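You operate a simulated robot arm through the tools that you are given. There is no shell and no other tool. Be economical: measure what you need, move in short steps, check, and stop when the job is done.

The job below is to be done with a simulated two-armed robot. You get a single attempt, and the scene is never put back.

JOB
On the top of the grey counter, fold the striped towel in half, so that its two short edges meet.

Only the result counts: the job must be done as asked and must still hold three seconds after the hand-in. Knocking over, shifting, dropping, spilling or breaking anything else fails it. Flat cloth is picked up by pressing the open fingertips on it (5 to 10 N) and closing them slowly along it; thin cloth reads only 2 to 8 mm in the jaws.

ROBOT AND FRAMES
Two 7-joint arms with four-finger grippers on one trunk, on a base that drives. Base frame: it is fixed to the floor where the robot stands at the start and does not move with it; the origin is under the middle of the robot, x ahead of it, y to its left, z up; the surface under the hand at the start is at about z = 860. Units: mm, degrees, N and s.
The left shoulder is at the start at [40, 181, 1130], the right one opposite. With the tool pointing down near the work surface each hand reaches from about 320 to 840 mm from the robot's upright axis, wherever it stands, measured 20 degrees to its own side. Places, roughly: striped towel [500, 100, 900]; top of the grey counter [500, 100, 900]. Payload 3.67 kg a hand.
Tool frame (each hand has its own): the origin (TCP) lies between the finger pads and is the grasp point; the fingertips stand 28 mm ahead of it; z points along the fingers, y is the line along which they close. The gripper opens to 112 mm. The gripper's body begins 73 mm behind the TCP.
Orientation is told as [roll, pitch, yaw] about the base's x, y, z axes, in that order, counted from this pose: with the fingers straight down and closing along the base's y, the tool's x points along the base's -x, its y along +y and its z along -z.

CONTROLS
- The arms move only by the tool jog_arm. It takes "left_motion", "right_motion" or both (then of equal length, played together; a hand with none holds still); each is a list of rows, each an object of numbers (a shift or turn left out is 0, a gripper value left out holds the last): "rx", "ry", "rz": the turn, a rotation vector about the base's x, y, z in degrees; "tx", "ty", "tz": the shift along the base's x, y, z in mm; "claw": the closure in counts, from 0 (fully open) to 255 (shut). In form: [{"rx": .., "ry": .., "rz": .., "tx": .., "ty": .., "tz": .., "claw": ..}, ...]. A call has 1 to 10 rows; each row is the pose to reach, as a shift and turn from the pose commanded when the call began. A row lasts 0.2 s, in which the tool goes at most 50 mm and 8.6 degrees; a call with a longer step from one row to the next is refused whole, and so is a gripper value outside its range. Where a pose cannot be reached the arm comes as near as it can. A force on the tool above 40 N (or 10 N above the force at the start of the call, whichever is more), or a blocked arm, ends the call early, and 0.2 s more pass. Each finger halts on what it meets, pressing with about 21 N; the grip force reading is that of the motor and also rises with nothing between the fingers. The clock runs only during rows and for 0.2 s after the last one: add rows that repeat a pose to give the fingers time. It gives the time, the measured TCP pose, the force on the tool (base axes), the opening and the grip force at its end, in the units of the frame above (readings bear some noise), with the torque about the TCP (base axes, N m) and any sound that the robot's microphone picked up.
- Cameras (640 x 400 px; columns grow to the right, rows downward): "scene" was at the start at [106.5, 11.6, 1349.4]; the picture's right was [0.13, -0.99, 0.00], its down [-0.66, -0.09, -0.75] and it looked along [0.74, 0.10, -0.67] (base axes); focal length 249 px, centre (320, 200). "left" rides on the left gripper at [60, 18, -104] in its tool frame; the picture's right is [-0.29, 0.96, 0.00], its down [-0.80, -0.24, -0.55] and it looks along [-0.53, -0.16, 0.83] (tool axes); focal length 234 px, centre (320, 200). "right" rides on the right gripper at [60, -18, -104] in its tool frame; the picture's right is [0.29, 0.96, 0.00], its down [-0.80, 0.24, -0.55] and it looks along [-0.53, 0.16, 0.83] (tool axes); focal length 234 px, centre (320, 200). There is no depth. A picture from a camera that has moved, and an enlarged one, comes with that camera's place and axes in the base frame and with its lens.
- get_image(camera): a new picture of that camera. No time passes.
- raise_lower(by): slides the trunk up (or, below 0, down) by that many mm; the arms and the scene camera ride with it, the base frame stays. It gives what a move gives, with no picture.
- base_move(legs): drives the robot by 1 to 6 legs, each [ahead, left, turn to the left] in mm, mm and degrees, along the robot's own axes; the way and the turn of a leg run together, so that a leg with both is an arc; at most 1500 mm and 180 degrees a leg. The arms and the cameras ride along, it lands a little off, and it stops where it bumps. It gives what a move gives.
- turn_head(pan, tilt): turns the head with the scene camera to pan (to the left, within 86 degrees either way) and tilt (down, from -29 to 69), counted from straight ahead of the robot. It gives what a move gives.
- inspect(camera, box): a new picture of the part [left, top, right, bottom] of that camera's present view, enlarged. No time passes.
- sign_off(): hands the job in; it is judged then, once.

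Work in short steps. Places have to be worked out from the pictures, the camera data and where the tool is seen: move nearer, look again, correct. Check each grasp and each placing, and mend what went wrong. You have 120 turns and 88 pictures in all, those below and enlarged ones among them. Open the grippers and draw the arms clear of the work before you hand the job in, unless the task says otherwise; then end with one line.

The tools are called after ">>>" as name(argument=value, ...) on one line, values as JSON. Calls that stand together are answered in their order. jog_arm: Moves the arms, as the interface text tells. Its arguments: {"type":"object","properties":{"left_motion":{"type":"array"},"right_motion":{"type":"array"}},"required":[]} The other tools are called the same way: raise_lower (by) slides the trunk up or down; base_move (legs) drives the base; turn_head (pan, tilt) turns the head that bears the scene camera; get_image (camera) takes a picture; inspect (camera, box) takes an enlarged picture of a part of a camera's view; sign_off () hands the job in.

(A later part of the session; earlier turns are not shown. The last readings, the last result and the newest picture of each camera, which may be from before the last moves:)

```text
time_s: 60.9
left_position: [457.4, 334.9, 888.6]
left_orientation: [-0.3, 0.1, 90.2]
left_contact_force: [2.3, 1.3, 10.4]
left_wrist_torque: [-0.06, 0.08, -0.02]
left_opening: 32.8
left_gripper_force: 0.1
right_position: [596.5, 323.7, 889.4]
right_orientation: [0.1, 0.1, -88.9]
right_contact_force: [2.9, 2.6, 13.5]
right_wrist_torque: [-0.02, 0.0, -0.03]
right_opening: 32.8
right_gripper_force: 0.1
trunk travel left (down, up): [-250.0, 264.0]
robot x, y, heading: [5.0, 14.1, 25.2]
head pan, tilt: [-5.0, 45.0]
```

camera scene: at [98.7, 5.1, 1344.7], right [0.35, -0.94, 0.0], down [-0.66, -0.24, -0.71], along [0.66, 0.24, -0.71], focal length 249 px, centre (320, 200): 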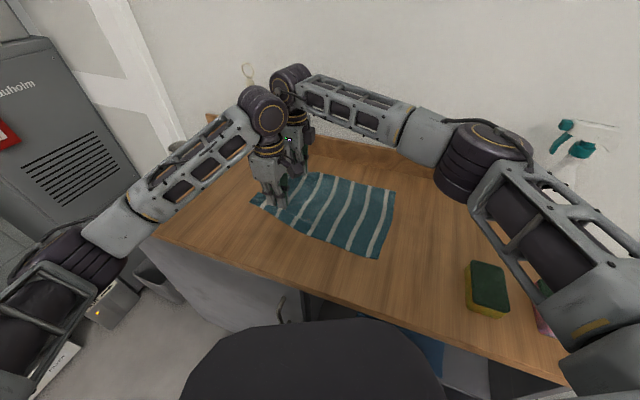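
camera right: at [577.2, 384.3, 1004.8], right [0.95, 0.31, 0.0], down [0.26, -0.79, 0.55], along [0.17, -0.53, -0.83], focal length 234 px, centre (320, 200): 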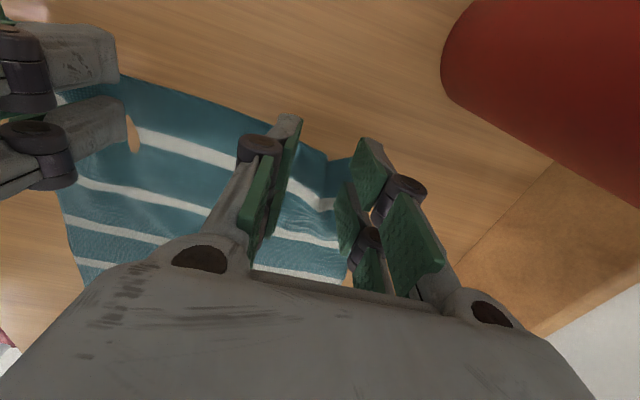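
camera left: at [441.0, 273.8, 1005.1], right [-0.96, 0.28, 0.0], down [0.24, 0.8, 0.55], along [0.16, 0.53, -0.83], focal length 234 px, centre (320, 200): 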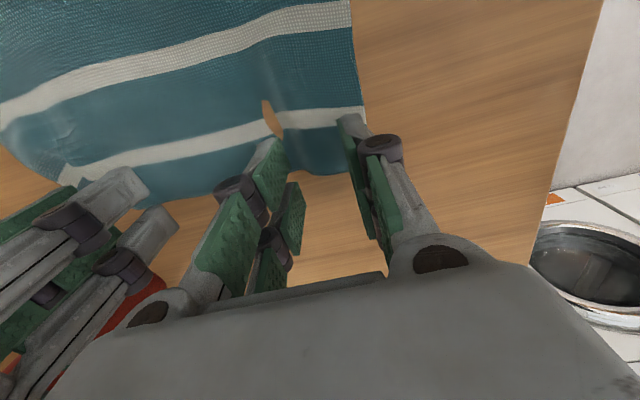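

The left presses 10 N and the right 13 N, so I close slowly.

>>> jog_arm(left_motion=[{"claw": 188}, {"claw": 197}, {"claw": 206}, {"claw": 215}, {"claw": 224}, {"claw": 233}, {"claw": 242}, {"claw": 250}, {"claw": 255}, {"claw": 255}], right_motion=[{"tz": 0.2, "claw": 188}, {"tz": 0.2, "claw": 197}, {"tz": 0.2, "claw": 206}, {"tz": 0.2, "claw": 215}, {"tz": 0.2, "claw": 224}, {"tz": 0.2, "claw": 233}, {"tz": 0.2, "claw": 242}, {"tz": 0.2, "claw": 250}, {"tz": 0.2, "claw": 255}, {"tz": 0.2, "claw": 255}])

>>> get_image(camera="right")

```text
time_s: 63.1
left_position: [457.5, 335.5, 887.0]
left_orientation: [0.0, 0.0, 90.2]
left_contact_force: [3.5, 0.4, 8.3]
left_wrist_torque: [-0.09, -0.08, 0.06]
left_opening: 0.1
left_gripper_force: 20.8
right_position: [595.4, 323.5, 887.3]
right_orientation: [0.3, 0.0, -88.9]
right_contact_force: [-7.2, -1.0, 7.2]
right_wrist_torque: [-0.1, 0.15, 0.0]
right_opening: 3.0
right_gripper_force: 20.7
trunk travel left (down, up): [-250.0, 264.0]
robot x, y, heading: [1.5, 17.1, 25.1]
head pan, tilt: [-5.0, 45.0]
```

```text
22 pictures are left
camera right: at [576.7, 383.6, 991.4], right [0.95, 0.31, 0.0], down [0.25, -0.79, 0.56], along [0.17, -0.53, -0.83], focal length 234 px, centre (320, 200)
```

right: 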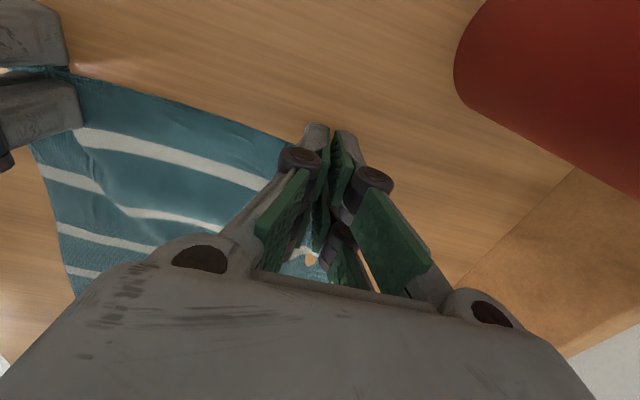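

The right grips (3.0 mm), but the left reads only 0.1 mm although it feels a tug. I look at it.

>>> get_image(camera="left")

```text
21 pictures are left
camera left: at [438.9, 275.2, 992.5], right [-0.96, 0.28, 0.0], down [0.24, 0.8, 0.55], along [0.16, 0.53, -0.83], focal length 234 px, centre (320, 200)
```

left: 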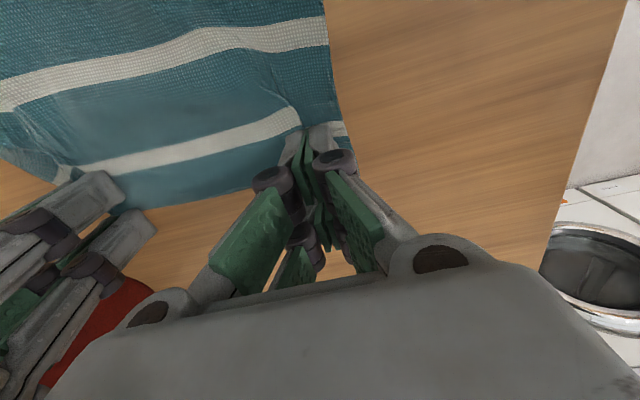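

The left closed without taking cloth, and the cloth has shifted toward the far side again. I lift it a little, reopen, and move it 14 mm inward along the edge.

>>> jog_arm(left_motion=[{"tz": 4}, {"tz": 9}, {"tz": 9, "claw": 180}, {"tz": 9, "tx": 7, "claw": 180}, {"tz": 9, "tx": 14, "ty": 3}, {"tz": 9, "tx": 14, "ty": 3}])

>>> get_image(camera="left")

```text
time_s: 64.5
left_position: [473.0, 335.6, 896.6]
left_orientation: [-0.1, -0.1, 90.2]
left_contact_force: [-0.1, -0.7, -0.2]
left_wrist_torque: [-0.04, 0.01, -0.01]
left_opening: 33.0
left_gripper_force: 0.1
right_position: [597.9, 323.7, 886.8]
right_orientation: [0.2, 0.0, -88.9]
right_contact_force: [2.0, -0.1, 10.0]
right_wrist_torque: [-0.09, -0.08, 0.07]
right_opening: 2.8
right_gripper_force: 21.2
trunk travel left (down, up): [-250.0, 264.0]
robot x, y, heading: [4.5, 17.8, 25.5]
head pan, tilt: [-5.0, 45.0]
```

```text
20 pictures are left
camera left: at [454.7, 277.2, 1001.4], right [-0.96, 0.28, 0.0], down [0.24, 0.8, 0.55], along [0.16, 0.53, -0.83], focal length 234 px, centre (320, 200)
```

left: 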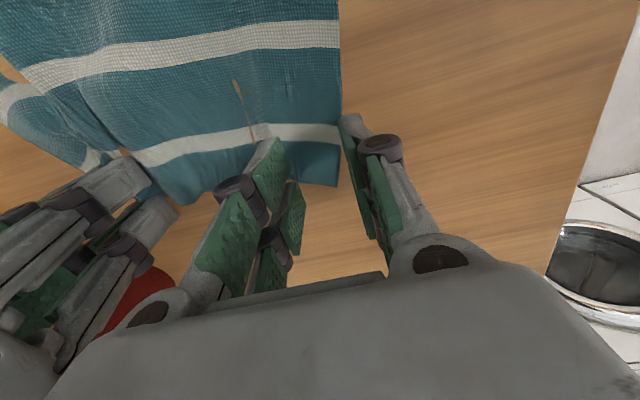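

The near corner is now at (467,356): the right pinch pulled it along. I release the right hand and raise it clear, then grip near the corner with the left hand first and pull it straight.

>>> jog_arm(right_motion=[{"claw": 240}, {"claw": 220}, {"claw": 200}, {"claw": 180}, {"claw": 180}, {"tz": 15}, {"tz": 45}, {"tz": 80}, {"tz": 110}, {"tz": 120}], left_motion=[{}, {}, {}, {}, {}, {}, {}, {}, {}, {}])

>>> get_image(camera="right")

>>> get_image(camera="left")

```text
time_s: 66.7
left_position: [473.9, 336.1, 896.3]
left_orientation: [0.0, 0.0, 90.3]
left_contact_force: [0.3, 0.6, 0.1]
left_wrist_torque: [-0.01, 0.0, 0.01]
left_opening: 32.9
left_gripper_force: 0.1
right_position: [599.8, 324.8, 1006.5]
right_orientation: [0.1, 0.0, -88.9]
right_contact_force: [0.8, 0.5, 0.8]
right_wrist_torque: [0.01, 0.01, 0.01]
right_opening: 33.0
right_gripper_force: 0.0
trunk travel left (down, up): [-250.0, 264.0]
robot x, y, heading: [-1.0, 18.8, 25.3]
head pan, tilt: [-5.0, 45.0]
```

```text
19 pictures are left
camera right: at [579.5, 385.4, 1109.8], right [0.95, 0.31, 0.0], down [0.26, -0.79, 0.55], along [0.17, -0.53, -0.83], focal length 234 px, centre (320, 200)
```

right: 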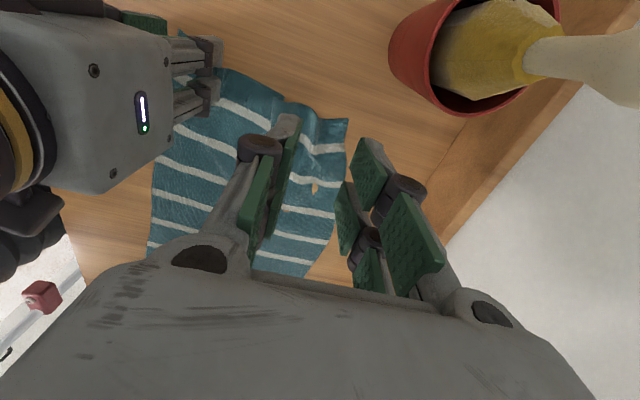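

```text
18 pictures are left
camera left: at [455.1, 277.6, 1000.9], right [-0.96, 0.28, 0.0], down [0.24, 0.8, 0.55], along [0.16, 0.53, -0.83], focal length 234 px, centre (320, 200)
```

left: 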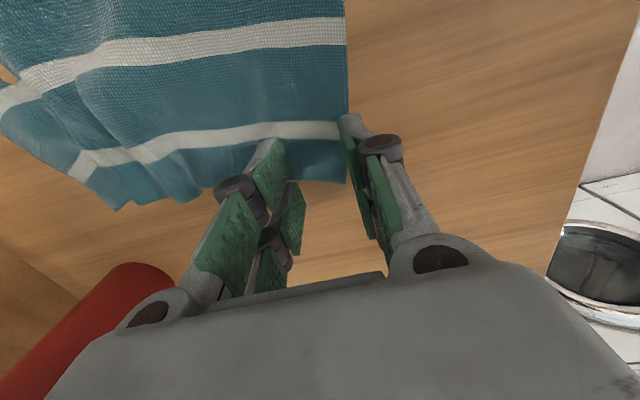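

The near corner is at (460,355) and the far one at (625,331), so the edge is wrinkled. The left grips at x≈485, y≈344: I move there, press and close in one sequence.

>>> jog_arm(left_motion=[{"tx": 6, "ty": 4}, {"tx": 11, "ty": 8}, {"tx": 11, "ty": 8, "tz": -4}, {"tx": 11, "ty": 8, "tz": -7}, {"tx": 11, "ty": 8, "tz": -9}, {"tx": 11, "ty": 8, "tz": -9}])

```text
time_s: 68.1
left_position: [483.8, 346.4, 889.0]
left_orientation: [-0.1, 0.1, 90.2]
left_contact_force: [-0.9, 2.0, 8.6]
left_wrist_torque: [-0.02, 0.04, -0.01]
left_opening: 32.9
left_gripper_force: 0.1
right_position: [598.1, 325.7, 1005.1]
right_orientation: [0.1, -0.1, -88.9]
right_contact_force: [-0.6, -0.7, 0.2]
right_wrist_torque: [-0.03, 0.0, 0.01]
right_opening: 33.0
right_gripper_force: 0.1
trunk travel left (down, up): [-250.0, 264.0]
robot x, y, heading: [-1.8, 13.7, 25.1]
head pan, tilt: [-5.0, 45.0]
```

It presses 8.6 N, so I close slowly.

>>> jog_arm(left_motion=[{"claw": 188}, {"claw": 197}, {"claw": 206}, {"claw": 215}, {"claw": 224}, {"claw": 233}, {"claw": 242}, {"claw": 250}, {"claw": 255}, {"claw": 255}])

```text
time_s: 70.3
left_position: [484.0, 345.7, 887.6]
left_orientation: [0.0, 0.0, 90.2]
left_contact_force: [0.2, -0.1, 1.6]
left_wrist_torque: [-0.05, -0.01, 0.03]
left_opening: 2.7
left_gripper_force: 20.5
right_position: [598.5, 324.0, 1005.3]
right_orientation: [0.1, 0.1, -88.9]
right_contact_force: [0.2, 0.0, 0.7]
right_wrist_torque: [0.01, 0.05, 0.02]
right_opening: 32.8
right_gripper_force: 0.0
trunk travel left (down, up): [-250.0, 264.0]
robot x, y, heading: [-2.7, 16.7, 25.2]
head pan, tilt: [-5.0, 45.0]
```

The left holds 2.7 mm. I draw it 38 mm toward -x, just above the surface, to straighten the edge, then look at the far corner.

>>> jog_arm(left_motion=[{"tz": 5}, {"tz": 6, "tx": -10}, {"tz": 6, "tx": -20}, {"tz": 6, "tx": -30}, {"tz": 6, "tx": -40}, {"tz": 6, "tx": -40}])

>>> get_image(camera="right")

```text
time_s: 71.7
left_position: [442.9, 345.7, 892.7]
left_orientation: [0.0, 0.0, 90.2]
left_contact_force: [0.5, -1.3, -0.3]
left_wrist_torque: [-0.03, 0.02, -0.03]
left_opening: 2.5
left_gripper_force: 21.4
right_position: [598.7, 324.3, 1005.6]
right_orientation: [0.1, 0.1, -88.9]
right_contact_force: [0.2, 0.3, 0.1]
right_wrist_torque: [0.01, 0.0, 0.02]
right_opening: 32.7
right_gripper_force: 0.1
trunk travel left (down, up): [-250.0, 264.0]
robot x, y, heading: [1.5, 13.8, 25.3]
head pan, tilt: [-5.0, 45.0]
```

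```text
17 pictures are left
camera right: at [579.6, 385.3, 1109.5], right [0.95, 0.31, 0.0], down [0.25, -0.79, 0.55], along [0.17, -0.53, -0.83], focal length 234 px, centre (320, 200)
```

right: 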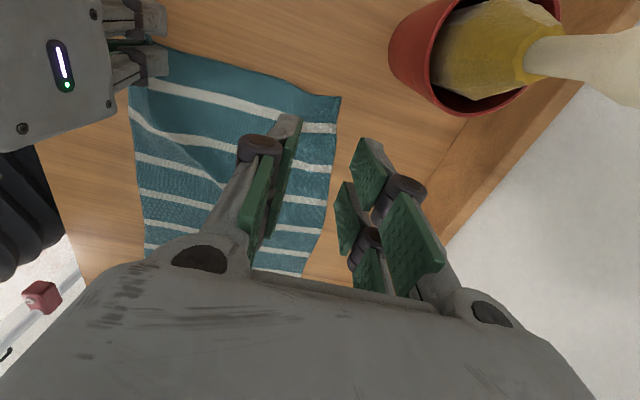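

The edge is straight now, with the far corner at about (612,351). I take the right hand to x≈583, y≈344 (about 18 mm clear of the cup), then lower it.

>>> jog_arm(right_motion=[{"tx": -16, "ty": 10}, {"tx": -16, "ty": 20}, {"tx": -16, "ty": 20, "tz": -30}, {"tx": -16, "ty": 20, "tz": -60}, {"tx": -16, "ty": 20, "tz": -90}, {"tx": -16, "ty": 20, "tz": -108}, {"tx": -16, "ty": 20, "tz": -114}, {"tx": -16, "ty": 20, "tz": -116}])

>>> get_image(camera="right")

```text
time_s: 73.5
left_position: [442.8, 346.8, 894.3]
left_orientation: [0.1, 0.0, 90.2]
left_contact_force: [-0.3, -0.1, 0.1]
left_wrist_torque: [-0.01, 0.0, -0.03]
left_opening: 2.6
left_gripper_force: 20.6
right_position: [581.5, 343.2, 891.5]
right_orientation: [0.1, -0.1, -89.0]
right_contact_force: [0.1, 1.1, 0.6]
right_wrist_torque: [0.0, 0.0, 0.01]
right_opening: 33.0
right_gripper_force: 0.0
trunk travel left (down, up): [-250.0, 264.0]
robot x, y, heading: [-1.6, 18.2, 25.2]
head pan, tilt: [-5.0, 45.0]
```

```text
16 pictures are left
camera right: at [561.9, 402.9, 994.7], right [0.95, 0.31, 0.0], down [0.25, -0.79, 0.56], along [0.17, -0.53, -0.83], focal length 234 px, centre (320, 200)
```

right: 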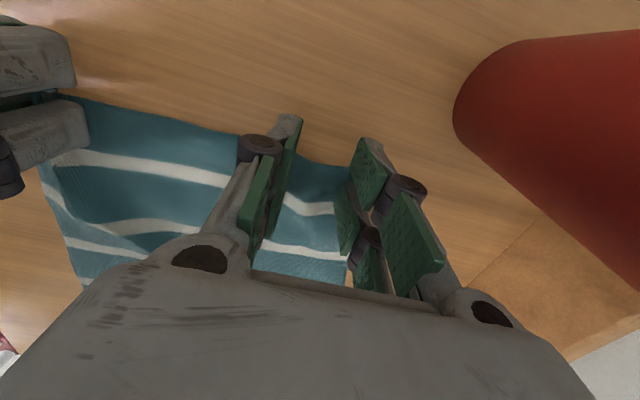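

The far finger is still on the cloth and the edge is at y≈349. I press down.

>>> jog_arm(right_motion=[{"tz": -1}, {"tz": -2}, {"tz": -2.7}, {"tz": -2.7}])

```text
time_s: 74.5
left_position: [442.6, 346.9, 894.3]
left_orientation: [0.0, 0.0, 90.2]
left_contact_force: [0.9, -0.4, 0.1]
left_wrist_torque: [0.04, -0.01, 0.0]
left_opening: 2.6
left_gripper_force: 21.3
right_position: [581.6, 342.7, 888.0]
right_orientation: [0.1, 0.0, -88.9]
right_contact_force: [0.9, 0.7, 5.9]
right_wrist_torque: [-0.09, -0.01, 0.02]
right_opening: 33.1
right_gripper_force: 0.1
trunk travel left (down, up): [-250.0, 264.0]
robot x, y, heading: [0.9, 16.6, 25.4]
head pan, tilt: [-5.0, 45.0]
```

It presses 6 N. I add a touch more and close slowly.

>>> jog_arm(right_motion=[{"tz": -0.4, "claw": 188}, {"tz": -0.4, "claw": 197}, {"tz": -0.4, "claw": 206}, {"tz": -0.4, "claw": 215}, {"tz": -0.4, "claw": 224}, {"tz": -0.4, "claw": 233}, {"tz": -0.4, "claw": 242}, {"tz": -0.4, "claw": 250}, {"tz": -0.4, "claw": 255}, {"tz": -0.4, "claw": 255}])

```text
time_s: 76.7
left_position: [443.4, 345.3, 894.2]
left_orientation: [0.0, 0.0, 90.1]
left_contact_force: [-0.1, -0.3, 0.1]
left_wrist_torque: [0.0, -0.01, 0.02]
left_opening: 2.8
left_gripper_force: 21.3
right_position: [580.7, 344.3, 887.5]
right_orientation: [0.1, -0.1, -88.9]
right_contact_force: [0.2, -0.1, 0.3]
right_wrist_torque: [-0.05, -0.01, -0.01]
right_opening: 0.0
right_gripper_force: 20.7
trunk travel left (down, up): [-250.0, 264.0]
robot x, y, heading: [-0.6, 13.8, 25.2]
head pan, tilt: [-5.0, 45.0]
```

The right hand missed because the edge was taut and slid out. I slacken the left by 15 mm, reopen the right slightly raised, and look.

>>> jog_arm(left_motion=[{}, {"tx": 5}, {"tx": 10}, {"tx": 15}, {"tx": 15}], right_motion=[{"tz": 5}, {"tz": 6, "claw": 180}, {"tz": 6}, {"tz": 6}, {"tz": 6}])

>>> get_image(camera="right")

```text
time_s: 77.9
left_position: [458.5, 346.1, 894.4]
left_orientation: [-0.1, 0.0, 90.2]
left_contact_force: [-1.0, 0.0, 1.0]
left_wrist_torque: [-0.04, 0.01, -0.01]
left_opening: 2.9
left_gripper_force: 21.2
right_position: [581.5, 344.2, 894.2]
right_orientation: [0.1, 0.0, -88.8]
right_contact_force: [0.0, 1.0, -0.8]
right_wrist_torque: [0.01, -0.04, 0.01]
right_opening: 32.8
right_gripper_force: 0.1
trunk travel left (down, up): [-250.0, 264.0]
robot x, y, heading: [5.6, 17.1, 25.3]
head pan, tilt: [-5.0, 45.0]
```

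```text
15 pictures are left
camera right: at [562.8, 404.5, 997.5], right [0.95, 0.31, 0.0], down [0.25, -0.79, 0.56], along [0.17, -0.53, -0.83], focal length 234 px, centre (320, 200)
```

right: 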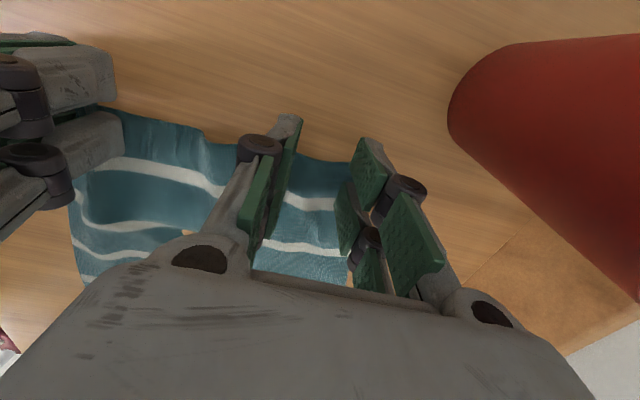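

The far corner is at x≈600, so the far finger was off the cloth. I use a smaller opening (24 mm), move the right hand 8 mm inward and ease the left back 5 mm for clearance, then press.

>>> jog_arm(left_motion=[{"tx": -3}, {"tx": -5}, {"tx": -5}, {"tx": -5}, {"tx": -5}, {"tx": -5}], right_motion=[{"claw": 200}, {"tx": -4, "claw": 200}, {"tx": -8, "ty": 1}, {"tx": -8, "ty": 1, "tz": -4}, {"tx": -8, "ty": 1, "tz": -6.5}, {"tx": -8, "ty": 1, "tz": -6.8}])

```text
time_s: 79.3
left_position: [454.9, 344.4, 893.9]
left_orientation: [-0.1, -0.1, 90.2]
left_contact_force: [0.3, -0.4, 0.1]
left_wrist_torque: [0.05, 0.02, -0.02]
left_opening: 2.5
left_gripper_force: 21.3
right_position: [573.4, 346.1, 889.5]
right_orientation: [0.1, 0.1, -88.7]
right_contact_force: [1.2, -0.1, 11.4]
right_wrist_torque: [-0.17, 0.0, -0.01]
right_opening: 24.0
right_gripper_force: 0.0
trunk travel left (down, up): [-250.0, 264.0]
robot x, y, heading: [2.9, 15.8, 25.1]
head pan, tilt: [-5.0, 45.0]
```

It presses 11 N, and I close slowly.

>>> jog_arm(right_motion=[{"claw": 206}, {"claw": 212}, {"claw": 218}, {"claw": 224}, {"claw": 230}, {"claw": 236}, {"claw": 242}, {"claw": 249}, {"claw": 255}, {"claw": 255}])

```text
time_s: 81.5
left_position: [454.0, 344.6, 892.8]
left_orientation: [0.0, -0.1, 90.2]
left_contact_force: [-0.1, 0.0, -0.1]
left_wrist_torque: [0.04, 0.01, -0.01]
left_opening: 2.6
left_gripper_force: 21.6
right_position: [572.5, 344.5, 887.8]
right_orientation: [0.2, 0.0, -88.9]
right_contact_force: [0.8, -1.0, 6.6]
right_wrist_torque: [-0.14, 0.0, -0.02]
right_opening: 2.8
right_gripper_force: 20.0
trunk travel left (down, up): [-250.0, 264.0]
robot x, y, heading: [-1.9, 16.7, 25.0]
head pan, tilt: [-5.0, 45.0]
```

Both hands hold right at the edge. I spread the hands gently to straighten the edge and check the whole towel.

>>> jog_arm(left_motion=[{"tx": -4, "tz": 1}, {"tx": -8, "tz": 1}, {"tx": -12, "tz": 1}, {"tx": -12, "tz": 1}], right_motion=[{"tz": 4, "tx": 6}, {"tz": 6, "tx": 14}, {"tz": 6, "tx": 22}, {"tz": 6, "tx": 22}])

>>> inspect(camera="scene", box=[220, 140, 460, 290])

```text
time_s: 82.5
left_position: [441.7, 346.3, 896.0]
left_orientation: [0.1, 0.0, 90.2]
left_contact_force: [-0.2, -0.2, 0.0]
left_wrist_torque: [-0.01, -0.01, 0.01]
left_opening: 2.5
left_gripper_force: 20.5
right_position: [597.2, 344.4, 894.7]
right_orientation: [0.2, 0.0, -88.9]
right_contact_force: [-0.4, 0.1, 0.7]
right_wrist_torque: [-0.05, 0.0, 0.01]
right_opening: 0.0
right_gripper_force: 21.4
trunk travel left (down, up): [-250.0, 264.0]
robot x, y, heading: [3.1, 16.1, 25.1]
head pan, tilt: [-5.0, 45.0]
```

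```text
2.67 times, centred on (340, 215) of scene
camera zoom: at [98.2, 54.2, 1344.7], right [0.35, -0.94, 0.0], down [-0.66, -0.24, -0.71], along [0.66, 0.24, -0.71], focal length 663 px, centre (267, 160)
```

zoom: 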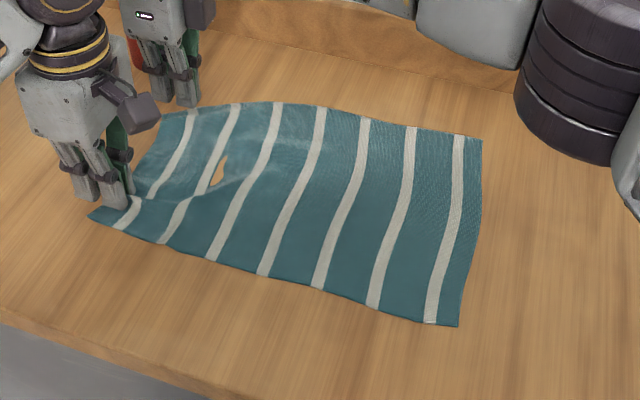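

The right grip slipped when I spread too far, but the towel is otherwise flat, with its right edge at (422,5)–(658,14). The left still holds its corner. I reopen the right a little higher and look for the far corner.

>>> jog_arm(right_motion=[{"tz": 6}, {"tz": 12, "claw": 200}, {"tz": 12, "tx": -10}, {"tz": 12, "tx": -20}])

>>> get_image(camera="right")

```text
time_s: 83.5
left_position: [441.9, 345.2, 895.1]
left_orientation: [0.0, 0.0, 90.3]
left_contact_force: [-0.8, -0.3, -0.1]
left_wrist_torque: [-0.01, 0.02, 0.03]
left_opening: 2.9
left_gripper_force: 21.0
right_position: [575.2, 345.8, 906.6]
right_orientation: [0.1, 0.1, -88.9]
right_contact_force: [-0.1, 0.0, 0.3]
right_wrist_torque: [0.0, -0.03, 0.0]
right_opening: 24.1
right_gripper_force: 0.1
trunk travel left (down, up): [-250.0, 264.0]
robot x, y, heading: [-0.3, 11.5, 25.3]
head pan, tilt: [-5.0, 45.0]
```

```text
13 pictures are left
camera right: at [555.9, 405.8, 1011.4], right [0.95, 0.31, 0.0], down [0.25, -0.79, 0.56], along [0.17, -0.53, -0.83], focal length 234 px, centre (320, 200)
```

right: 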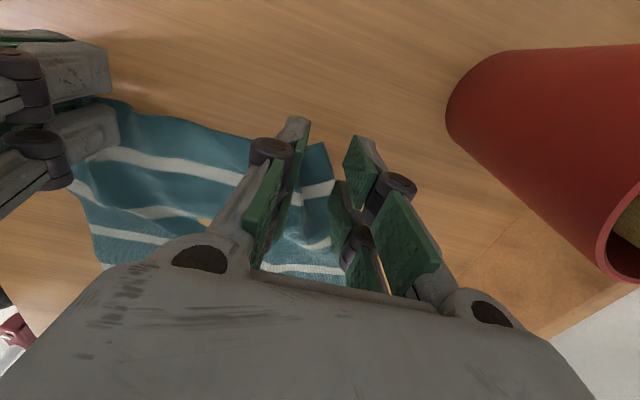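

The far corner lies at (575,357), and the two gripper bodies would touch if I gripped there. I draw the left hand 45 mm toward -y, slightly raised, so the bodies pass each other, and bring the right hand to x≈553, pressing down.

>>> jog_arm(left_motion=[{"tz": 8, "ty": -10}, {"tz": 12, "ty": -25}, {"tz": 12, "ty": -45}, {"tz": 12, "ty": -45}, {"tz": 12, "ty": -45}, {"tz": 12, "ty": -45}, {"tz": 12, "ty": -45}, {"tz": 12, "ty": -45}], right_motion=[{}, {}, {}, {"tx": -10, "ty": 2}, {"tx": -22, "ty": 4}, {"tx": -22, "ty": 4, "tz": -8}, {"tx": -22, "ty": 4, "tz": -14}, {"tx": -22, "ty": 4, "tz": -16}])

>>> get_image(camera="right")

```text
time_s: 85.3
left_position: [442.7, 300.7, 907.1]
left_orientation: [-0.1, 0.0, 90.2]
left_contact_force: [-0.7, 0.1, -0.6]
left_wrist_torque: [0.0, 0.0, -0.03]
left_opening: 2.8
left_gripper_force: 21.5
right_position: [554.3, 349.6, 890.6]
right_orientation: [0.0, 0.0, -88.9]
right_contact_force: [0.7, 0.2, -0.1]
right_wrist_torque: [0.01, 0.04, 0.0]
right_opening: 24.2
right_gripper_force: 0.0
trunk travel left (down, up): [-250.0, 264.0]
robot x, y, heading: [-2.4, 19.6, 25.3]
head pan, tilt: [-5.0, 45.0]
```

```text
12 pictures are left
camera right: at [534.4, 410.1, 994.3], right [0.95, 0.31, 0.0], down [0.25, -0.79, 0.56], along [0.17, -0.53, -0.83], focal length 234 px, centre (320, 200)
```

right: 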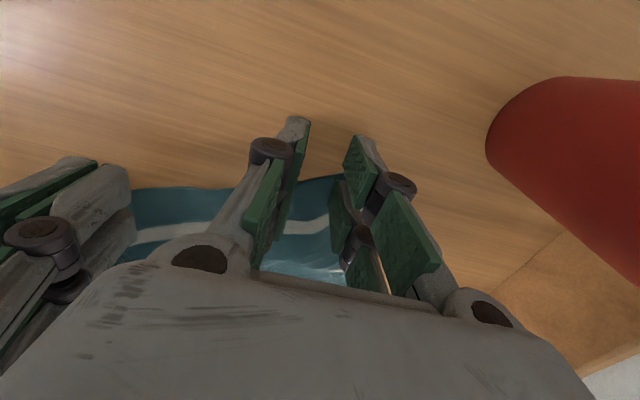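

The edge has moved to y≈345, so I shift the right hand 9 mm in -y and 4 mm in -x, and press.

>>> jog_arm(right_motion=[{"tx": -2, "ty": -5, "tz": 2}, {"tx": -4, "ty": -10, "tz": 2}, {"tx": -4, "ty": -10, "tz": -1}, {"tx": -4, "ty": -10, "tz": -2.6}, {"tx": -4, "ty": -10, "tz": -2.8}])

```text
time_s: 86.5
left_position: [441.4, 300.2, 906.9]
left_orientation: [0.0, 0.0, 90.3]
left_contact_force: [-0.4, -0.2, 0.1]
left_wrist_torque: [0.0, 0.0, -0.02]
left_opening: 2.7
left_gripper_force: 21.4
right_position: [548.9, 338.9, 888.1]
right_orientation: [0.2, 0.1, -88.9]
right_contact_force: [0.8, -1.7, 15.0]
right_wrist_torque: [-0.25, -0.04, 0.02]
right_opening: 24.8
right_gripper_force: 0.4
trunk travel left (down, up): [-250.0, 264.0]
robot x, y, heading: [3.1, 17.7, 25.1]
head pan, tilt: [-5.0, 45.0]
```

It presses 15 N, so I ease off a little and close slowly.

>>> jog_arm(right_motion=[{"tz": 0.4, "claw": 206}, {"tz": 0.4, "claw": 212}, {"tz": 0.4, "claw": 218}, {"tz": 0.4, "claw": 224}, {"tz": 0.4, "claw": 230}, {"tz": 0.4, "claw": 236}, {"tz": 0.4, "claw": 242}, {"tz": 0.4, "claw": 249}, {"tz": 0.4, "claw": 255}, {"tz": 0.4, "claw": 255}])

```text
time_s: 88.7
left_position: [440.7, 301.9, 907.1]
left_orientation: [0.0, 0.0, 90.1]
left_contact_force: [-0.3, -0.3, -0.8]
left_wrist_torque: [-0.03, -0.03, -0.03]
left_opening: 2.6
left_gripper_force: 20.9
right_position: [549.3, 338.8, 886.6]
right_orientation: [0.0, -0.1, -88.9]
right_contact_force: [-0.2, -0.9, 8.0]
right_wrist_torque: [-0.14, 0.02, -0.02]
right_opening: 0.1
right_gripper_force: 21.2
trunk travel left (down, up): [-250.0, 264.0]
robot x, y, heading: [-1.2, 15.4, 25.5]
head pan, tilt: [-5.0, 45.0]
```

It missed again. I lift, reopen to 33 mm and look at how the cloth lies there.

>>> jog_arm(right_motion=[{"tz": 6}, {"tz": 14}, {"tz": 14, "claw": 180}, {"tz": 14, "claw": 180}])

>>> inspect(camera="right", box=[100, 60, 420, 300])

```text
time_s: 89.7
left_position: [441.2, 301.5, 907.0]
left_orientation: [-0.1, 0.0, 90.1]
left_contact_force: [-0.6, -0.2, -0.9]
left_wrist_torque: [-0.01, -0.01, -0.04]
left_opening: 2.9
left_gripper_force: 21.1
right_position: [548.2, 340.8, 900.2]
right_orientation: [0.1, 0.0, -88.9]
right_contact_force: [-0.4, -0.1, 0.5]
right_wrist_torque: [-0.02, 0.02, 0.01]
right_opening: 33.0
right_gripper_force: 0.1
trunk travel left (down, up): [-250.0, 264.0]
robot x, y, heading: [2.1, 17.0, 25.3]
head pan, tilt: [-5.0, 45.0]
```

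```text
1.67 times, centred on (260, 180) of right
camera zoom: at [530.1, 400.2, 1004.4], right [0.95, 0.31, 0.0], down [0.25, -0.79, 0.55], along [0.17, -0.53, -0.83], focal length 390 px, centre (420, 233)
```

zoom: 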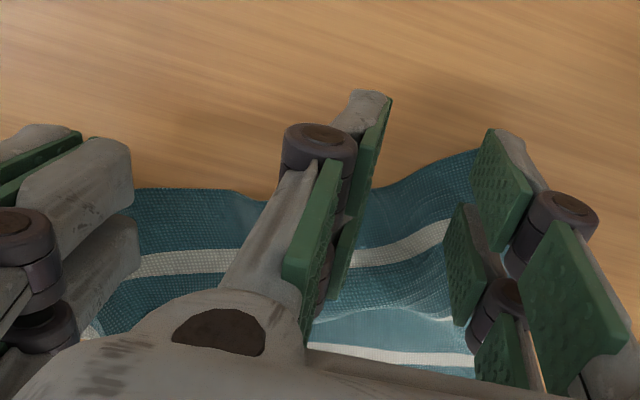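

The edge is slanted, from (485,308) through (543,334) to (565,353), so the near finger was off the cloth. I move to (555,331) with a 24 mm opening and press.

>>> jog_arm(right_motion=[{"tx": 3, "ty": -5, "claw": 200}, {"tx": 6, "ty": -10}, {"tx": 6, "ty": -10, "tz": -6}, {"tx": 6, "ty": -10, "tz": -10}, {"tx": 6, "ty": -10, "tz": -12.3}, {"tx": 6, "ty": -10, "tz": -12.3}])

```text
time_s: 91.1
left_position: [442.5, 301.5, 907.2]
left_orientation: [0.0, 0.0, 90.1]
left_contact_force: [-0.7, -0.5, -0.4]
left_wrist_torque: [-0.04, 0.04, -0.02]
left_opening: 2.8
left_gripper_force: 21.1
right_position: [555.1, 329.2, 888.6]
right_orientation: [0.1, 0.0, -88.9]
right_contact_force: [0.8, 0.0, 4.3]
right_wrist_torque: [-0.02, -0.1, 0.01]
right_opening: 24.1
right_gripper_force: 0.1
trunk travel left (down, up): [-250.0, 264.0]
robot x, y, heading: [-0.0, 19.4, 25.3]
head pan, tilt: [-5.0, 45.0]
```

I press about 0.6 mm more and close slowly.

>>> jog_arm(right_motion=[{"tz": -0.7, "claw": 204}, {"tz": -0.7, "claw": 210}, {"tz": -0.7, "claw": 216}, {"tz": -0.7, "claw": 222}, {"tz": -0.7, "claw": 229}, {"tz": -0.7, "claw": 236}, {"tz": -0.7, "claw": 242}, {"tz": -0.7, "claw": 249}, {"tz": -0.7, "claw": 255}, {"tz": -0.7, "claw": 255}])

```text
time_s: 93.3
left_position: [441.8, 301.5, 906.8]
left_orientation: [0.0, 0.0, 90.2]
left_contact_force: [-1.0, -0.1, 0.0]
left_wrist_torque: [0.01, 0.01, 0.0]
left_opening: 2.8
left_gripper_force: 20.9
right_position: [556.0, 329.3, 888.0]
right_orientation: [0.0, 0.0, -88.8]
right_contact_force: [0.9, -0.8, 0.7]
right_wrist_torque: [0.03, 0.01, 0.02]
right_opening: 0.1
right_gripper_force: 21.1
trunk travel left (down, up): [-250.0, 264.0]
robot x, y, heading: [1.2, 18.6, 25.2]
head pan, tilt: [-5.0, 45.0]
```

It missed again; the slanted edge leaves one finger bare. I return the left hand to y≈345, a bit further toward -x, so the edge is straight. Then I grip further inside with the right hand at (552,337) and a 33 mm opening.

>>> jog_arm(left_motion=[{}, {"tx": -3, "ty": 15}, {"tx": -6, "ty": 30}, {"tx": -10, "ty": 44, "tz": -4}, {"tx": -12, "ty": 46, "tz": -8}, {"tx": -12, "ty": 46, "tz": -10}], right_motion=[{"tz": 8}, {"tz": 20, "tx": 3}, {"tz": 20, "tx": 3, "ty": 4}, {"tz": 20, "tx": 3, "ty": 8, "claw": 180}, {"tz": 20, "ty": 8, "claw": 180}, {"tz": 20, "tx": -2, "ty": 8}])

>>> inspect(camera="right", box=[100, 60, 420, 300])

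```text
time_s: 94.7
left_position: [429.6, 347.4, 897.4]
left_orientation: [0.0, -0.1, 90.3]
left_contact_force: [0.3, -0.5, -0.3]
left_wrist_torque: [-0.01, -0.02, -0.03]
left_opening: 3.0
left_gripper_force: 21.6
right_position: [552.8, 336.8, 909.6]
right_orientation: [0.0, 0.0, -88.8]
right_contact_force: [0.5, 0.3, -0.8]
right_wrist_torque: [0.0, 0.03, 0.0]
right_opening: 33.0
right_gripper_force: 0.1
trunk travel left (down, up): [-250.0, 264.0]
robot x, y, heading: [1.8, 15.8, 25.1]
head pan, tilt: [-5.0, 45.0]
```

```text
1.67 times, centred on (260, 180) of right
camera zoom: at [535.1, 396.9, 1011.5], right [0.95, 0.31, 0.0], down [0.25, -0.79, 0.56], along [0.17, -0.53, -0.83], focal length 390 px, centre (420, 233)
```

zoom: 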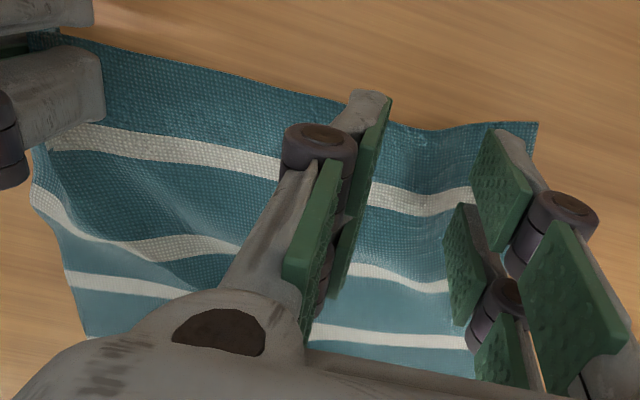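

The edge is straight again: the corner is at (591,365), the edge at y≈350, and both fingers are over cloth. I shift 5 mm toward the corner and press.

>>> jog_arm(right_motion=[{"tx": 5, "ty": 3, "tz": -6}, {"tx": 5, "ty": 3, "tz": -14}, {"tx": 5, "ty": 3, "tz": -19}, {"tx": 5, "ty": 3, "tz": -21}, {"tx": 5, "ty": 3, "tz": -21.6}])

```text
time_s: 95.9
left_position: [429.0, 347.4, 897.6]
left_orientation: [0.0, 0.0, 90.1]
left_contact_force: [0.1, -0.6, -0.4]
left_wrist_torque: [-0.01, 0.01, -0.05]
left_opening: 2.5
left_gripper_force: 20.8
right_position: [558.6, 338.8, 889.1]
right_orientation: [0.2, 0.2, -88.9]
right_contact_force: [2.4, 0.6, 12.2]
right_wrist_torque: [0.02, -0.01, -0.02]
right_opening: 33.4
right_gripper_force: 0.2
trunk travel left (down, up): [-250.0, 264.0]
robot x, y, heading: [3.3, 17.4, 25.5]
head pan, tilt: [-5.0, 45.0]
```

It presses 12 N with no tilt torque. I close slowly while the left gives 6 mm of slack.

>>> jog_arm(left_motion=[{"tx": 2}, {"tx": 4}, {"tx": 6}, {"tx": 6}, {"tx": 6}, {"tx": 6}, {"tx": 6}, {"tx": 6}, {"tx": 6}, {"tx": 6}], right_motion=[{"claw": 188}, {"claw": 197}, {"claw": 206}, {"claw": 215}, {"claw": 224}, {"claw": 233}, {"claw": 242}, {"claw": 250}, {"claw": 255}, {"claw": 255}])

```text
time_s: 98.1
left_position: [434.9, 347.8, 897.5]
left_orientation: [0.1, 0.0, 90.2]
left_contact_force: [1.4, 0.2, -1.0]
left_wrist_torque: [-0.01, -0.05, 0.03]
left_opening: 2.7
left_gripper_force: 20.7
right_position: [557.8, 338.6, 887.7]
right_orientation: [0.1, 0.0, -88.7]
right_contact_force: [-2.9, -1.5, 6.9]
right_wrist_torque: [-0.03, 0.05, 0.03]
right_opening: 2.5
right_gripper_force: 21.0
trunk travel left (down, up): [-250.0, 264.0]
robot x, y, heading: [0.3, 14.9, 25.2]
head pan, tilt: [-5.0, 45.0]
```

Both hands hold now, at 2.7 and 2.5 mm, close to the edge. I start the low roll at about 25 mm height, moving in -y and drifting toward +x so the edges line up.

>>> jog_arm(left_motion=[{"ty": -3, "tz": 8, "tx": 2}, {"ty": -10, "tz": 17, "tx": 4}, {"ty": -24, "tz": 22, "tx": 8}, {"ty": -44, "tz": 23, "tx": 12}, {"ty": -64, "tz": 23, "tx": 16}, {"ty": -84, "tz": 23, "tx": 20}, {"ty": -104, "tz": 23, "tx": 24}], right_motion=[{"ty": -3, "tz": 15, "tx": 2}, {"ty": -9, "tz": 26, "tx": 4}, {"ty": -22, "tz": 32, "tx": 8}, {"ty": -41, "tz": 33, "tx": 12}, {"ty": -60, "tz": 33, "tx": 16}, {"ty": -79, "tz": 33, "tx": 20}, {"ty": -98, "tz": 33, "tx": 24}])

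>>> base_move(legs=[[-40, -86, 0]])

>>> inspect(camera="scene", box=[220, 130, 420, 270])

```text
time_s: 99.7
left_position: [460.5, 242.1, 922.2]
left_orientation: [0.0, -0.1, 90.3]
left_contact_force: [5.2, 0.4, -0.6]
left_wrist_torque: [0.08, -0.12, 0.09]
left_opening: 2.5
left_gripper_force: 21.2
right_position: [583.9, 238.7, 918.9]
right_orientation: [0.1, 0.0, -88.8]
right_contact_force: [-4.6, -1.6, 0.0]
right_wrist_torque: [0.0, 0.16, 0.01]
right_opening: 2.2
right_gripper_force: 20.4
trunk travel left (down, up): [-250.0, 264.0]
robot x, y, heading: [1.4, 15.5, 25.1]
head pan, tilt: [-5.0, 45.0]
```

```text
time_s: 100.8
left_position: [459.6, 147.3, 921.2]
left_orientation: [0.0, 0.0, 90.1]
left_contact_force: [6.5, 0.4, -0.6]
left_wrist_torque: [0.07, -0.19, 0.15]
left_opening: 2.6
left_gripper_force: 21.1
right_position: [582.8, 145.3, 919.3]
right_orientation: [0.1, 0.0, -88.8]
right_contact_force: [-6.3, -1.2, 0.5]
right_wrist_torque: [0.0, 0.16, 0.05]
right_opening: 2.5
right_gripper_force: 20.2
trunk travel left (down, up): [-250.0, 264.0]
robot x, y, heading: [2.9, -81.9, 25.2]
head pan, tilt: [-5.0, 45.0]
```

```text
2.86 times, centred on (320, 200) of scene
camera zoom: at [98.6, -42.0, 1344.7], right [0.35, -0.94, 0.0], down [-0.66, -0.24, -0.71], along [0.66, 0.25, -0.71], focal length 710 px, centre (320, 200)
```

zoom: 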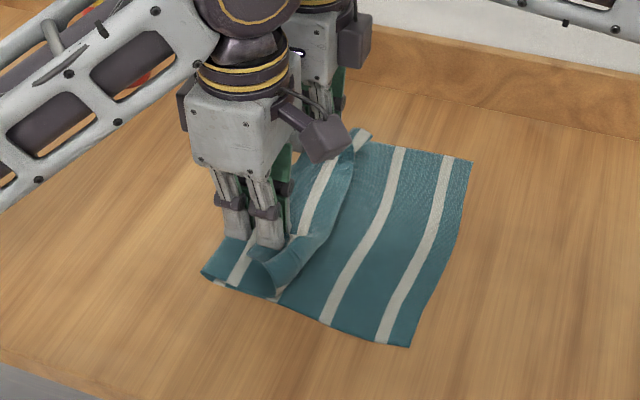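

Very good: the fold is at y≈192, the bottom edge at y≈4 (417 to 654 in x), and the top hem points forward, ending at x 422 and 649. The hem leads the grips by 22 to 35 mm, so I bring the grips to y≈30 while lowering gradually.

>>> jog_arm(left_motion=[{"ty": -20, "tz": -2}, {"ty": -40, "tz": -5}, {"ty": -60, "tz": -8}, {"ty": -78, "tz": -11}, {"ty": -94, "tz": -14}, {"ty": -106, "tz": -18}, {"ty": -113, "tz": -22}, {"ty": -117, "tz": -25}, {"ty": -117, "tz": -25}], right_motion=[{"ty": -20, "tz": -2}, {"ty": -40, "tz": -5}, {"ty": -60, "tz": -8}, {"ty": -78, "tz": -11}, {"ty": -93, "tz": -14}, {"ty": -104, "tz": -18}, {"ty": -110, "tz": -21}, {"ty": -112, "tz": -23}, {"ty": -112, "tz": -23}])

>>> inspect(camera="scene", box=[240, 130, 440, 270])

```text
time_s: 102.8
left_position: [458.8, 32.8, 895.9]
left_orientation: [0.0, 0.0, 90.4]
left_contact_force: [5.6, 1.3, -0.6]
left_wrist_torque: [0.03, -0.2, 0.06]
left_opening: 2.6
left_gripper_force: 20.8
right_position: [582.7, 35.5, 894.5]
right_orientation: [0.1, 0.0, -88.8]
right_contact_force: [-6.0, -1.3, 1.4]
right_wrist_torque: [-0.03, 0.17, 0.04]
right_opening: 2.6
right_gripper_force: 22.0
trunk travel left (down, up): [-250.0, 264.0]
robot x, y, heading: [3.4, -75.4, 25.2]
head pan, tilt: [-5.0, 45.0]
```

```text
2.86 times, centred on (340, 200) of scene
camera zoom: at [98.4, -40.7, 1344.7], right [0.35, -0.94, 0.0], down [-0.66, -0.24, -0.71], along [0.66, 0.24, -0.71], focal length 710 px, centre (263, 200)
```

zoom: 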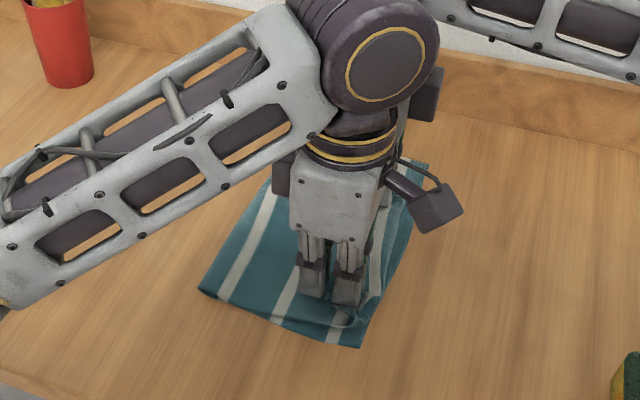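

The top edge is at the bottom edge and the layers look smooth, with the fold at y≈137. I touch down, open slowly, raise both hands, swing the left aside and look.

>>> jog_arm(left_motion=[{"tz": -3}, {"tz": -3, "claw": 240}, {"tz": -3, "claw": 225}, {"tz": -3, "claw": 205}, {"tz": -3, "claw": 180}, {"tz": -3, "claw": 170}, {"tz": 12}, {"tz": 40}, {"tz": 75, "ty": 20}, {"tz": 100, "ty": 60}], right_motion=[{"tz": -2}, {"tz": -2, "claw": 240}, {"tz": -2, "claw": 225}, {"tz": -2, "claw": 205}, {"tz": -2, "claw": 180}, {"tz": -2, "claw": 170}, {"tz": 12}, {"tz": 40}, {"tz": 75}, {"tz": 105}])

>>> jog_arm(left_motion=[{"ty": 45}, {"ty": 90}, {"ty": 135}, {"ty": 170}])

>>> inspect(camera="scene", box=[260, 140, 420, 260])

```text
time_s: 105.0
left_position: [456.3, 97.6, 998.2]
left_orientation: [-0.1, 0.2, 90.2]
left_contact_force: [-1.2, 1.2, -0.8]
left_wrist_torque: [-0.04, 0.03, 0.0]
left_opening: 37.4
left_gripper_force: 0.0
right_position: [580.6, 36.2, 1003.1]
right_orientation: [0.1, -0.1, -88.8]
right_contact_force: [0.3, 0.6, 0.1]
right_wrist_torque: [-0.02, -0.04, 0.03]
right_opening: 37.2
right_gripper_force: 0.0
trunk travel left (down, up): [-250.0, 264.0]
robot x, y, heading: [-0.3, -78.6, 25.4]
head pan, tilt: [-5.0, 45.0]
```

```text
time_s: 106.0
left_position: [457.6, 265.9, 996.5]
left_orientation: [0.0, -0.1, 90.3]
left_contact_force: [-0.7, 0.1, -0.2]
left_wrist_torque: [-0.02, 0.03, 0.03]
left_opening: 37.4
left_gripper_force: 0.1
right_position: [580.8, 34.6, 1002.6]
right_orientation: [0.1, 0.0, -88.8]
right_contact_force: [-0.6, 0.1, -0.5]
right_wrist_torque: [0.0, -0.01, -0.01]
right_opening: 37.3
right_gripper_force: 0.0
trunk travel left (down, up): [-250.0, 264.0]
robot x, y, heading: [2.1, -76.4, 25.3]
head pan, tilt: [-5.0, 45.0]
```

```text
3.33 times, centred on (340, 200) of scene
camera zoom: at [98.3, -39.8, 1344.6], right [0.35, -0.94, 0.0], down [-0.66, -0.25, -0.71], along [0.66, 0.24, -0.71], focal length 829 px, centre (253, 200)
```

zoom: 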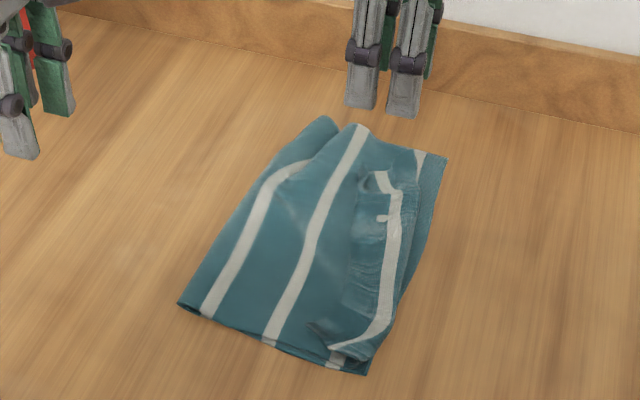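

The result is close: near corners and middle edges meet within about 15 mm. The top's far corner is curled back near (604,36), while the bottom's is at (654,-15). I look at that corner from the right hand to regrip it.

>>> get_image(camera="right")

```text
6 pictures are left
camera right: at [562.0, 94.5, 1106.4], right [0.95, 0.31, 0.0], down [0.25, -0.79, 0.56], along [0.17, -0.53, -0.83], focal length 234 px, centre (320, 200)
```

right: 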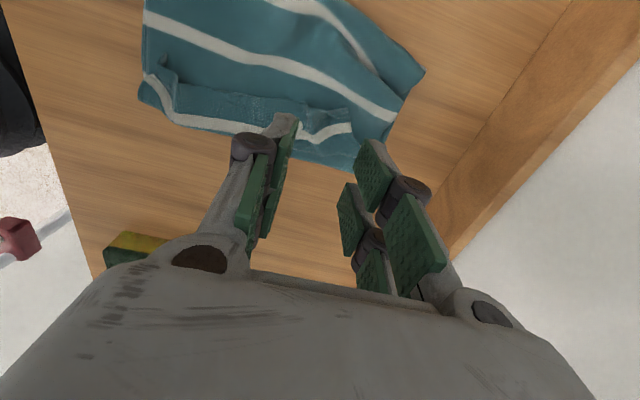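

I enlarge that corner to tell the layers apart before gripping.

>>> inspect(camera="right", box=[240, 80, 420, 190])

```text
3.56 times, centred on (330, 135) of right
camera zoom: at [562.0, 94.5, 1106.4], right [0.95, 0.31, 0.0], down [0.25, -0.79, 0.56], along [0.17, -0.53, -0.83], focal length 833 px, centre (284, 431)
```

zoom: 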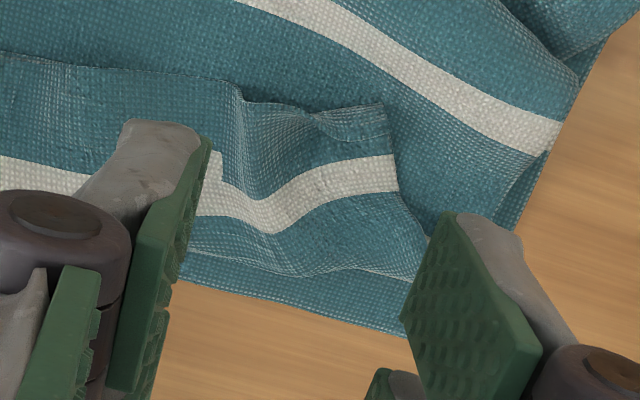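

Now it's clear: the last ~45 mm of the top layer is folded back on itself. Its free edge lies on top, running (438,40), (504,34), (604,54). I will grip that free edge with both hands and first move above it.

>>> jog_arm(left_motion=[{"ty": -45}, {"ty": -90}, {"ty": -135}, {"ty": -180}, {"ty": -215, "tz": -20}, {"ty": -235, "tz": -45}, {"ty": -241, "tz": -70}, {"ty": -241, "tz": -88}, {"ty": -241, "tz": -96, "claw": 180}, {"ty": -241, "tz": -99}], right_motion=[{}, {}, {}, {}, {"ty": 2, "tz": -20}, {"ty": 3, "tz": -50}, {"ty": 3, "tz": -76}, {"ty": 3, "tz": -94}, {"ty": 3, "tz": -102, "claw": 180}, {"ty": 3, "tz": -105}])

```text
time_s: 108.2
left_position: [460.2, 21.6, 897.0]
left_orientation: [0.0, 0.0, 90.3]
left_contact_force: [-0.1, 0.8, 2.6]
left_wrist_torque: [-0.05, 0.03, 0.01]
left_opening: 32.7
left_gripper_force: 0.1
right_position: [584.1, 37.1, 895.7]
right_orientation: [0.1, 0.0, -88.8]
right_contact_force: [0.6, -0.8, 0.6]
right_wrist_torque: [0.03, 0.01, -0.01]
right_opening: 32.5
right_gripper_force: 0.1
trunk travel left (down, up): [-250.0, 264.0]
robot x, y, heading: [1.6, -78.2, 25.3]
head pan, tilt: [-5.0, 45.0]
```

The left already touches (2.6 N). I lower a little more to reach 6 to 8 N on both.

>>> jog_arm(left_motion=[{"ty": 2, "tz": -0.5}, {"ty": 2, "tz": -1}, {"ty": 2, "tz": -1}], right_motion=[{"tz": -1}, {"tz": -2}, {"tz": -2}])

```text
time_s: 109.0
left_position: [459.9, 22.1, 895.9]
left_orientation: [0.0, 0.0, 90.2]
left_contact_force: [0.4, -0.2, 1.0]
left_wrist_torque: [-0.03, 0.02, -0.03]
left_opening: 32.9
left_gripper_force: 0.0
right_position: [583.1, 36.0, 893.0]
right_orientation: [0.2, 0.0, -88.7]
right_contact_force: [0.4, 0.5, -0.2]
right_wrist_torque: [-0.01, 0.01, -0.01]
right_opening: 33.1
right_gripper_force: 0.0
trunk travel left (down, up): [-250.0, 264.0]
robot x, y, heading: [4.0, -74.9, 25.1]
head pan, tilt: [-5.0, 45.0]
```

I go lower still: 3 mm left, 2 mm right.

>>> jog_arm(left_motion=[{"tz": -1}, {"tz": -2}, {"tz": -2.5}, {"tz": -2.5}], right_motion=[{"tz": -0.7}, {"tz": -1.4}, {"tz": -1.8}, {"tz": -1.8}])

```text
time_s: 110.0
left_position: [459.1, 21.6, 893.5]
left_orientation: [0.0, 0.0, 90.2]
left_contact_force: [-0.6, 0.5, 1.2]
left_wrist_torque: [-0.03, -0.04, -0.01]
left_opening: 32.7
left_gripper_force: 0.0
right_position: [582.4, 36.9, 891.6]
right_orientation: [0.1, 0.0, -88.8]
right_contact_force: [0.5, 0.1, 0.4]
right_wrist_torque: [0.02, 0.04, 0.0]
right_opening: 32.8
right_gripper_force: 0.2
trunk travel left (down, up): [-250.0, 264.0]
robot x, y, heading: [0.8, -82.0, 25.3]
head pan, tilt: [-5.0, 45.0]
```

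Still soft underneath, so another small step down.

>>> jog_arm(left_motion=[{"tz": -1}, {"tz": -2}, {"tz": -2}], right_motion=[{"tz": -0.5}, {"tz": -1}, {"tz": -1.2}])

```text
time_s: 110.8
left_position: [457.8, 22.9, 891.8]
left_orientation: [0.1, 0.0, 90.2]
left_contact_force: [-0.4, 0.0, 5.1]
left_wrist_torque: [-0.06, 0.03, -0.02]
left_opening: 32.3
left_gripper_force: 0.1
right_position: [583.4, 36.1, 892.2]
right_orientation: [0.2, -0.1, -88.9]
right_contact_force: [-0.5, -0.3, 1.1]
right_wrist_torque: [-0.02, -0.01, 0.02]
right_opening: 32.9
right_gripper_force: 0.0
trunk travel left (down, up): [-250.0, 264.0]
robot x, y, heading: [3.4, -81.4, 25.2]
head pan, tilt: [-5.0, 45.0]
```

The left is at 5 N. The right needs about 1 mm more.

>>> jog_arm(left_motion=[{"tz": -0.3}, {"tz": -0.3}, {"tz": -0.3}], right_motion=[{"tz": -0.6}, {"tz": -1.0}, {"tz": -1.0}])

```text
time_s: 111.6
left_position: [458.4, 22.4, 891.1]
left_orientation: [0.0, 0.0, 90.2]
left_contact_force: [2.1, -0.4, 6.4]
left_wrist_torque: [-0.1, 0.03, -0.02]
left_opening: 32.3
left_gripper_force: 0.1
right_position: [583.2, 36.1, 891.4]
right_orientation: [0.1, 0.1, -88.8]
right_contact_force: [-0.2, -1.2, 3.7]
right_wrist_torque: [0.02, -0.02, -0.01]
right_opening: 32.9
right_gripper_force: 0.1
trunk travel left (down, up): [-250.0, 264.0]
robot x, y, heading: [1.0, -74.1, 25.1]
head pan, tilt: [-5.0, 45.0]
```

I close both slowly, with the right pressing slightly more.

>>> jog_arm(left_motion=[{"claw": 188}, {"claw": 197}, {"claw": 206}, {"claw": 215}, {"claw": 224}, {"claw": 233}, {"claw": 242}, {"claw": 250}, {"claw": 255}, {"claw": 255}], right_motion=[{"tz": -0.5, "claw": 188}, {"tz": -0.5, "claw": 197}, {"tz": -0.5, "claw": 206}, {"tz": -0.5, "claw": 215}, {"tz": -0.5, "claw": 224}, {"tz": -0.5, "claw": 233}, {"tz": -0.5, "claw": 242}, {"tz": -0.5, "claw": 250}, {"tz": -0.5, "claw": 255}, {"tz": -0.5, "claw": 255}])

```text
time_s: 113.8
left_position: [459.1, 23.5, 891.8]
left_orientation: [0.0, 0.1, 90.3]
left_contact_force: [9.3, 3.0, 1.4]
left_wrist_torque: [0.06, -0.28, 0.2]
left_opening: 3.6
left_gripper_force: 21.2
right_position: [583.2, 37.2, 889.3]
right_orientation: [0.2, -0.1, -88.7]
right_contact_force: [-10.2, -2.7, 4.2]
right_wrist_torque: [-0.09, 0.26, 0.03]
right_opening: 3.2
right_gripper_force: 20.9
trunk travel left (down, up): [-250.0, 264.0]
robot x, y, heading: [-0.6, -80.8, 25.2]
head pan, tilt: [-5.0, 45.0]
```

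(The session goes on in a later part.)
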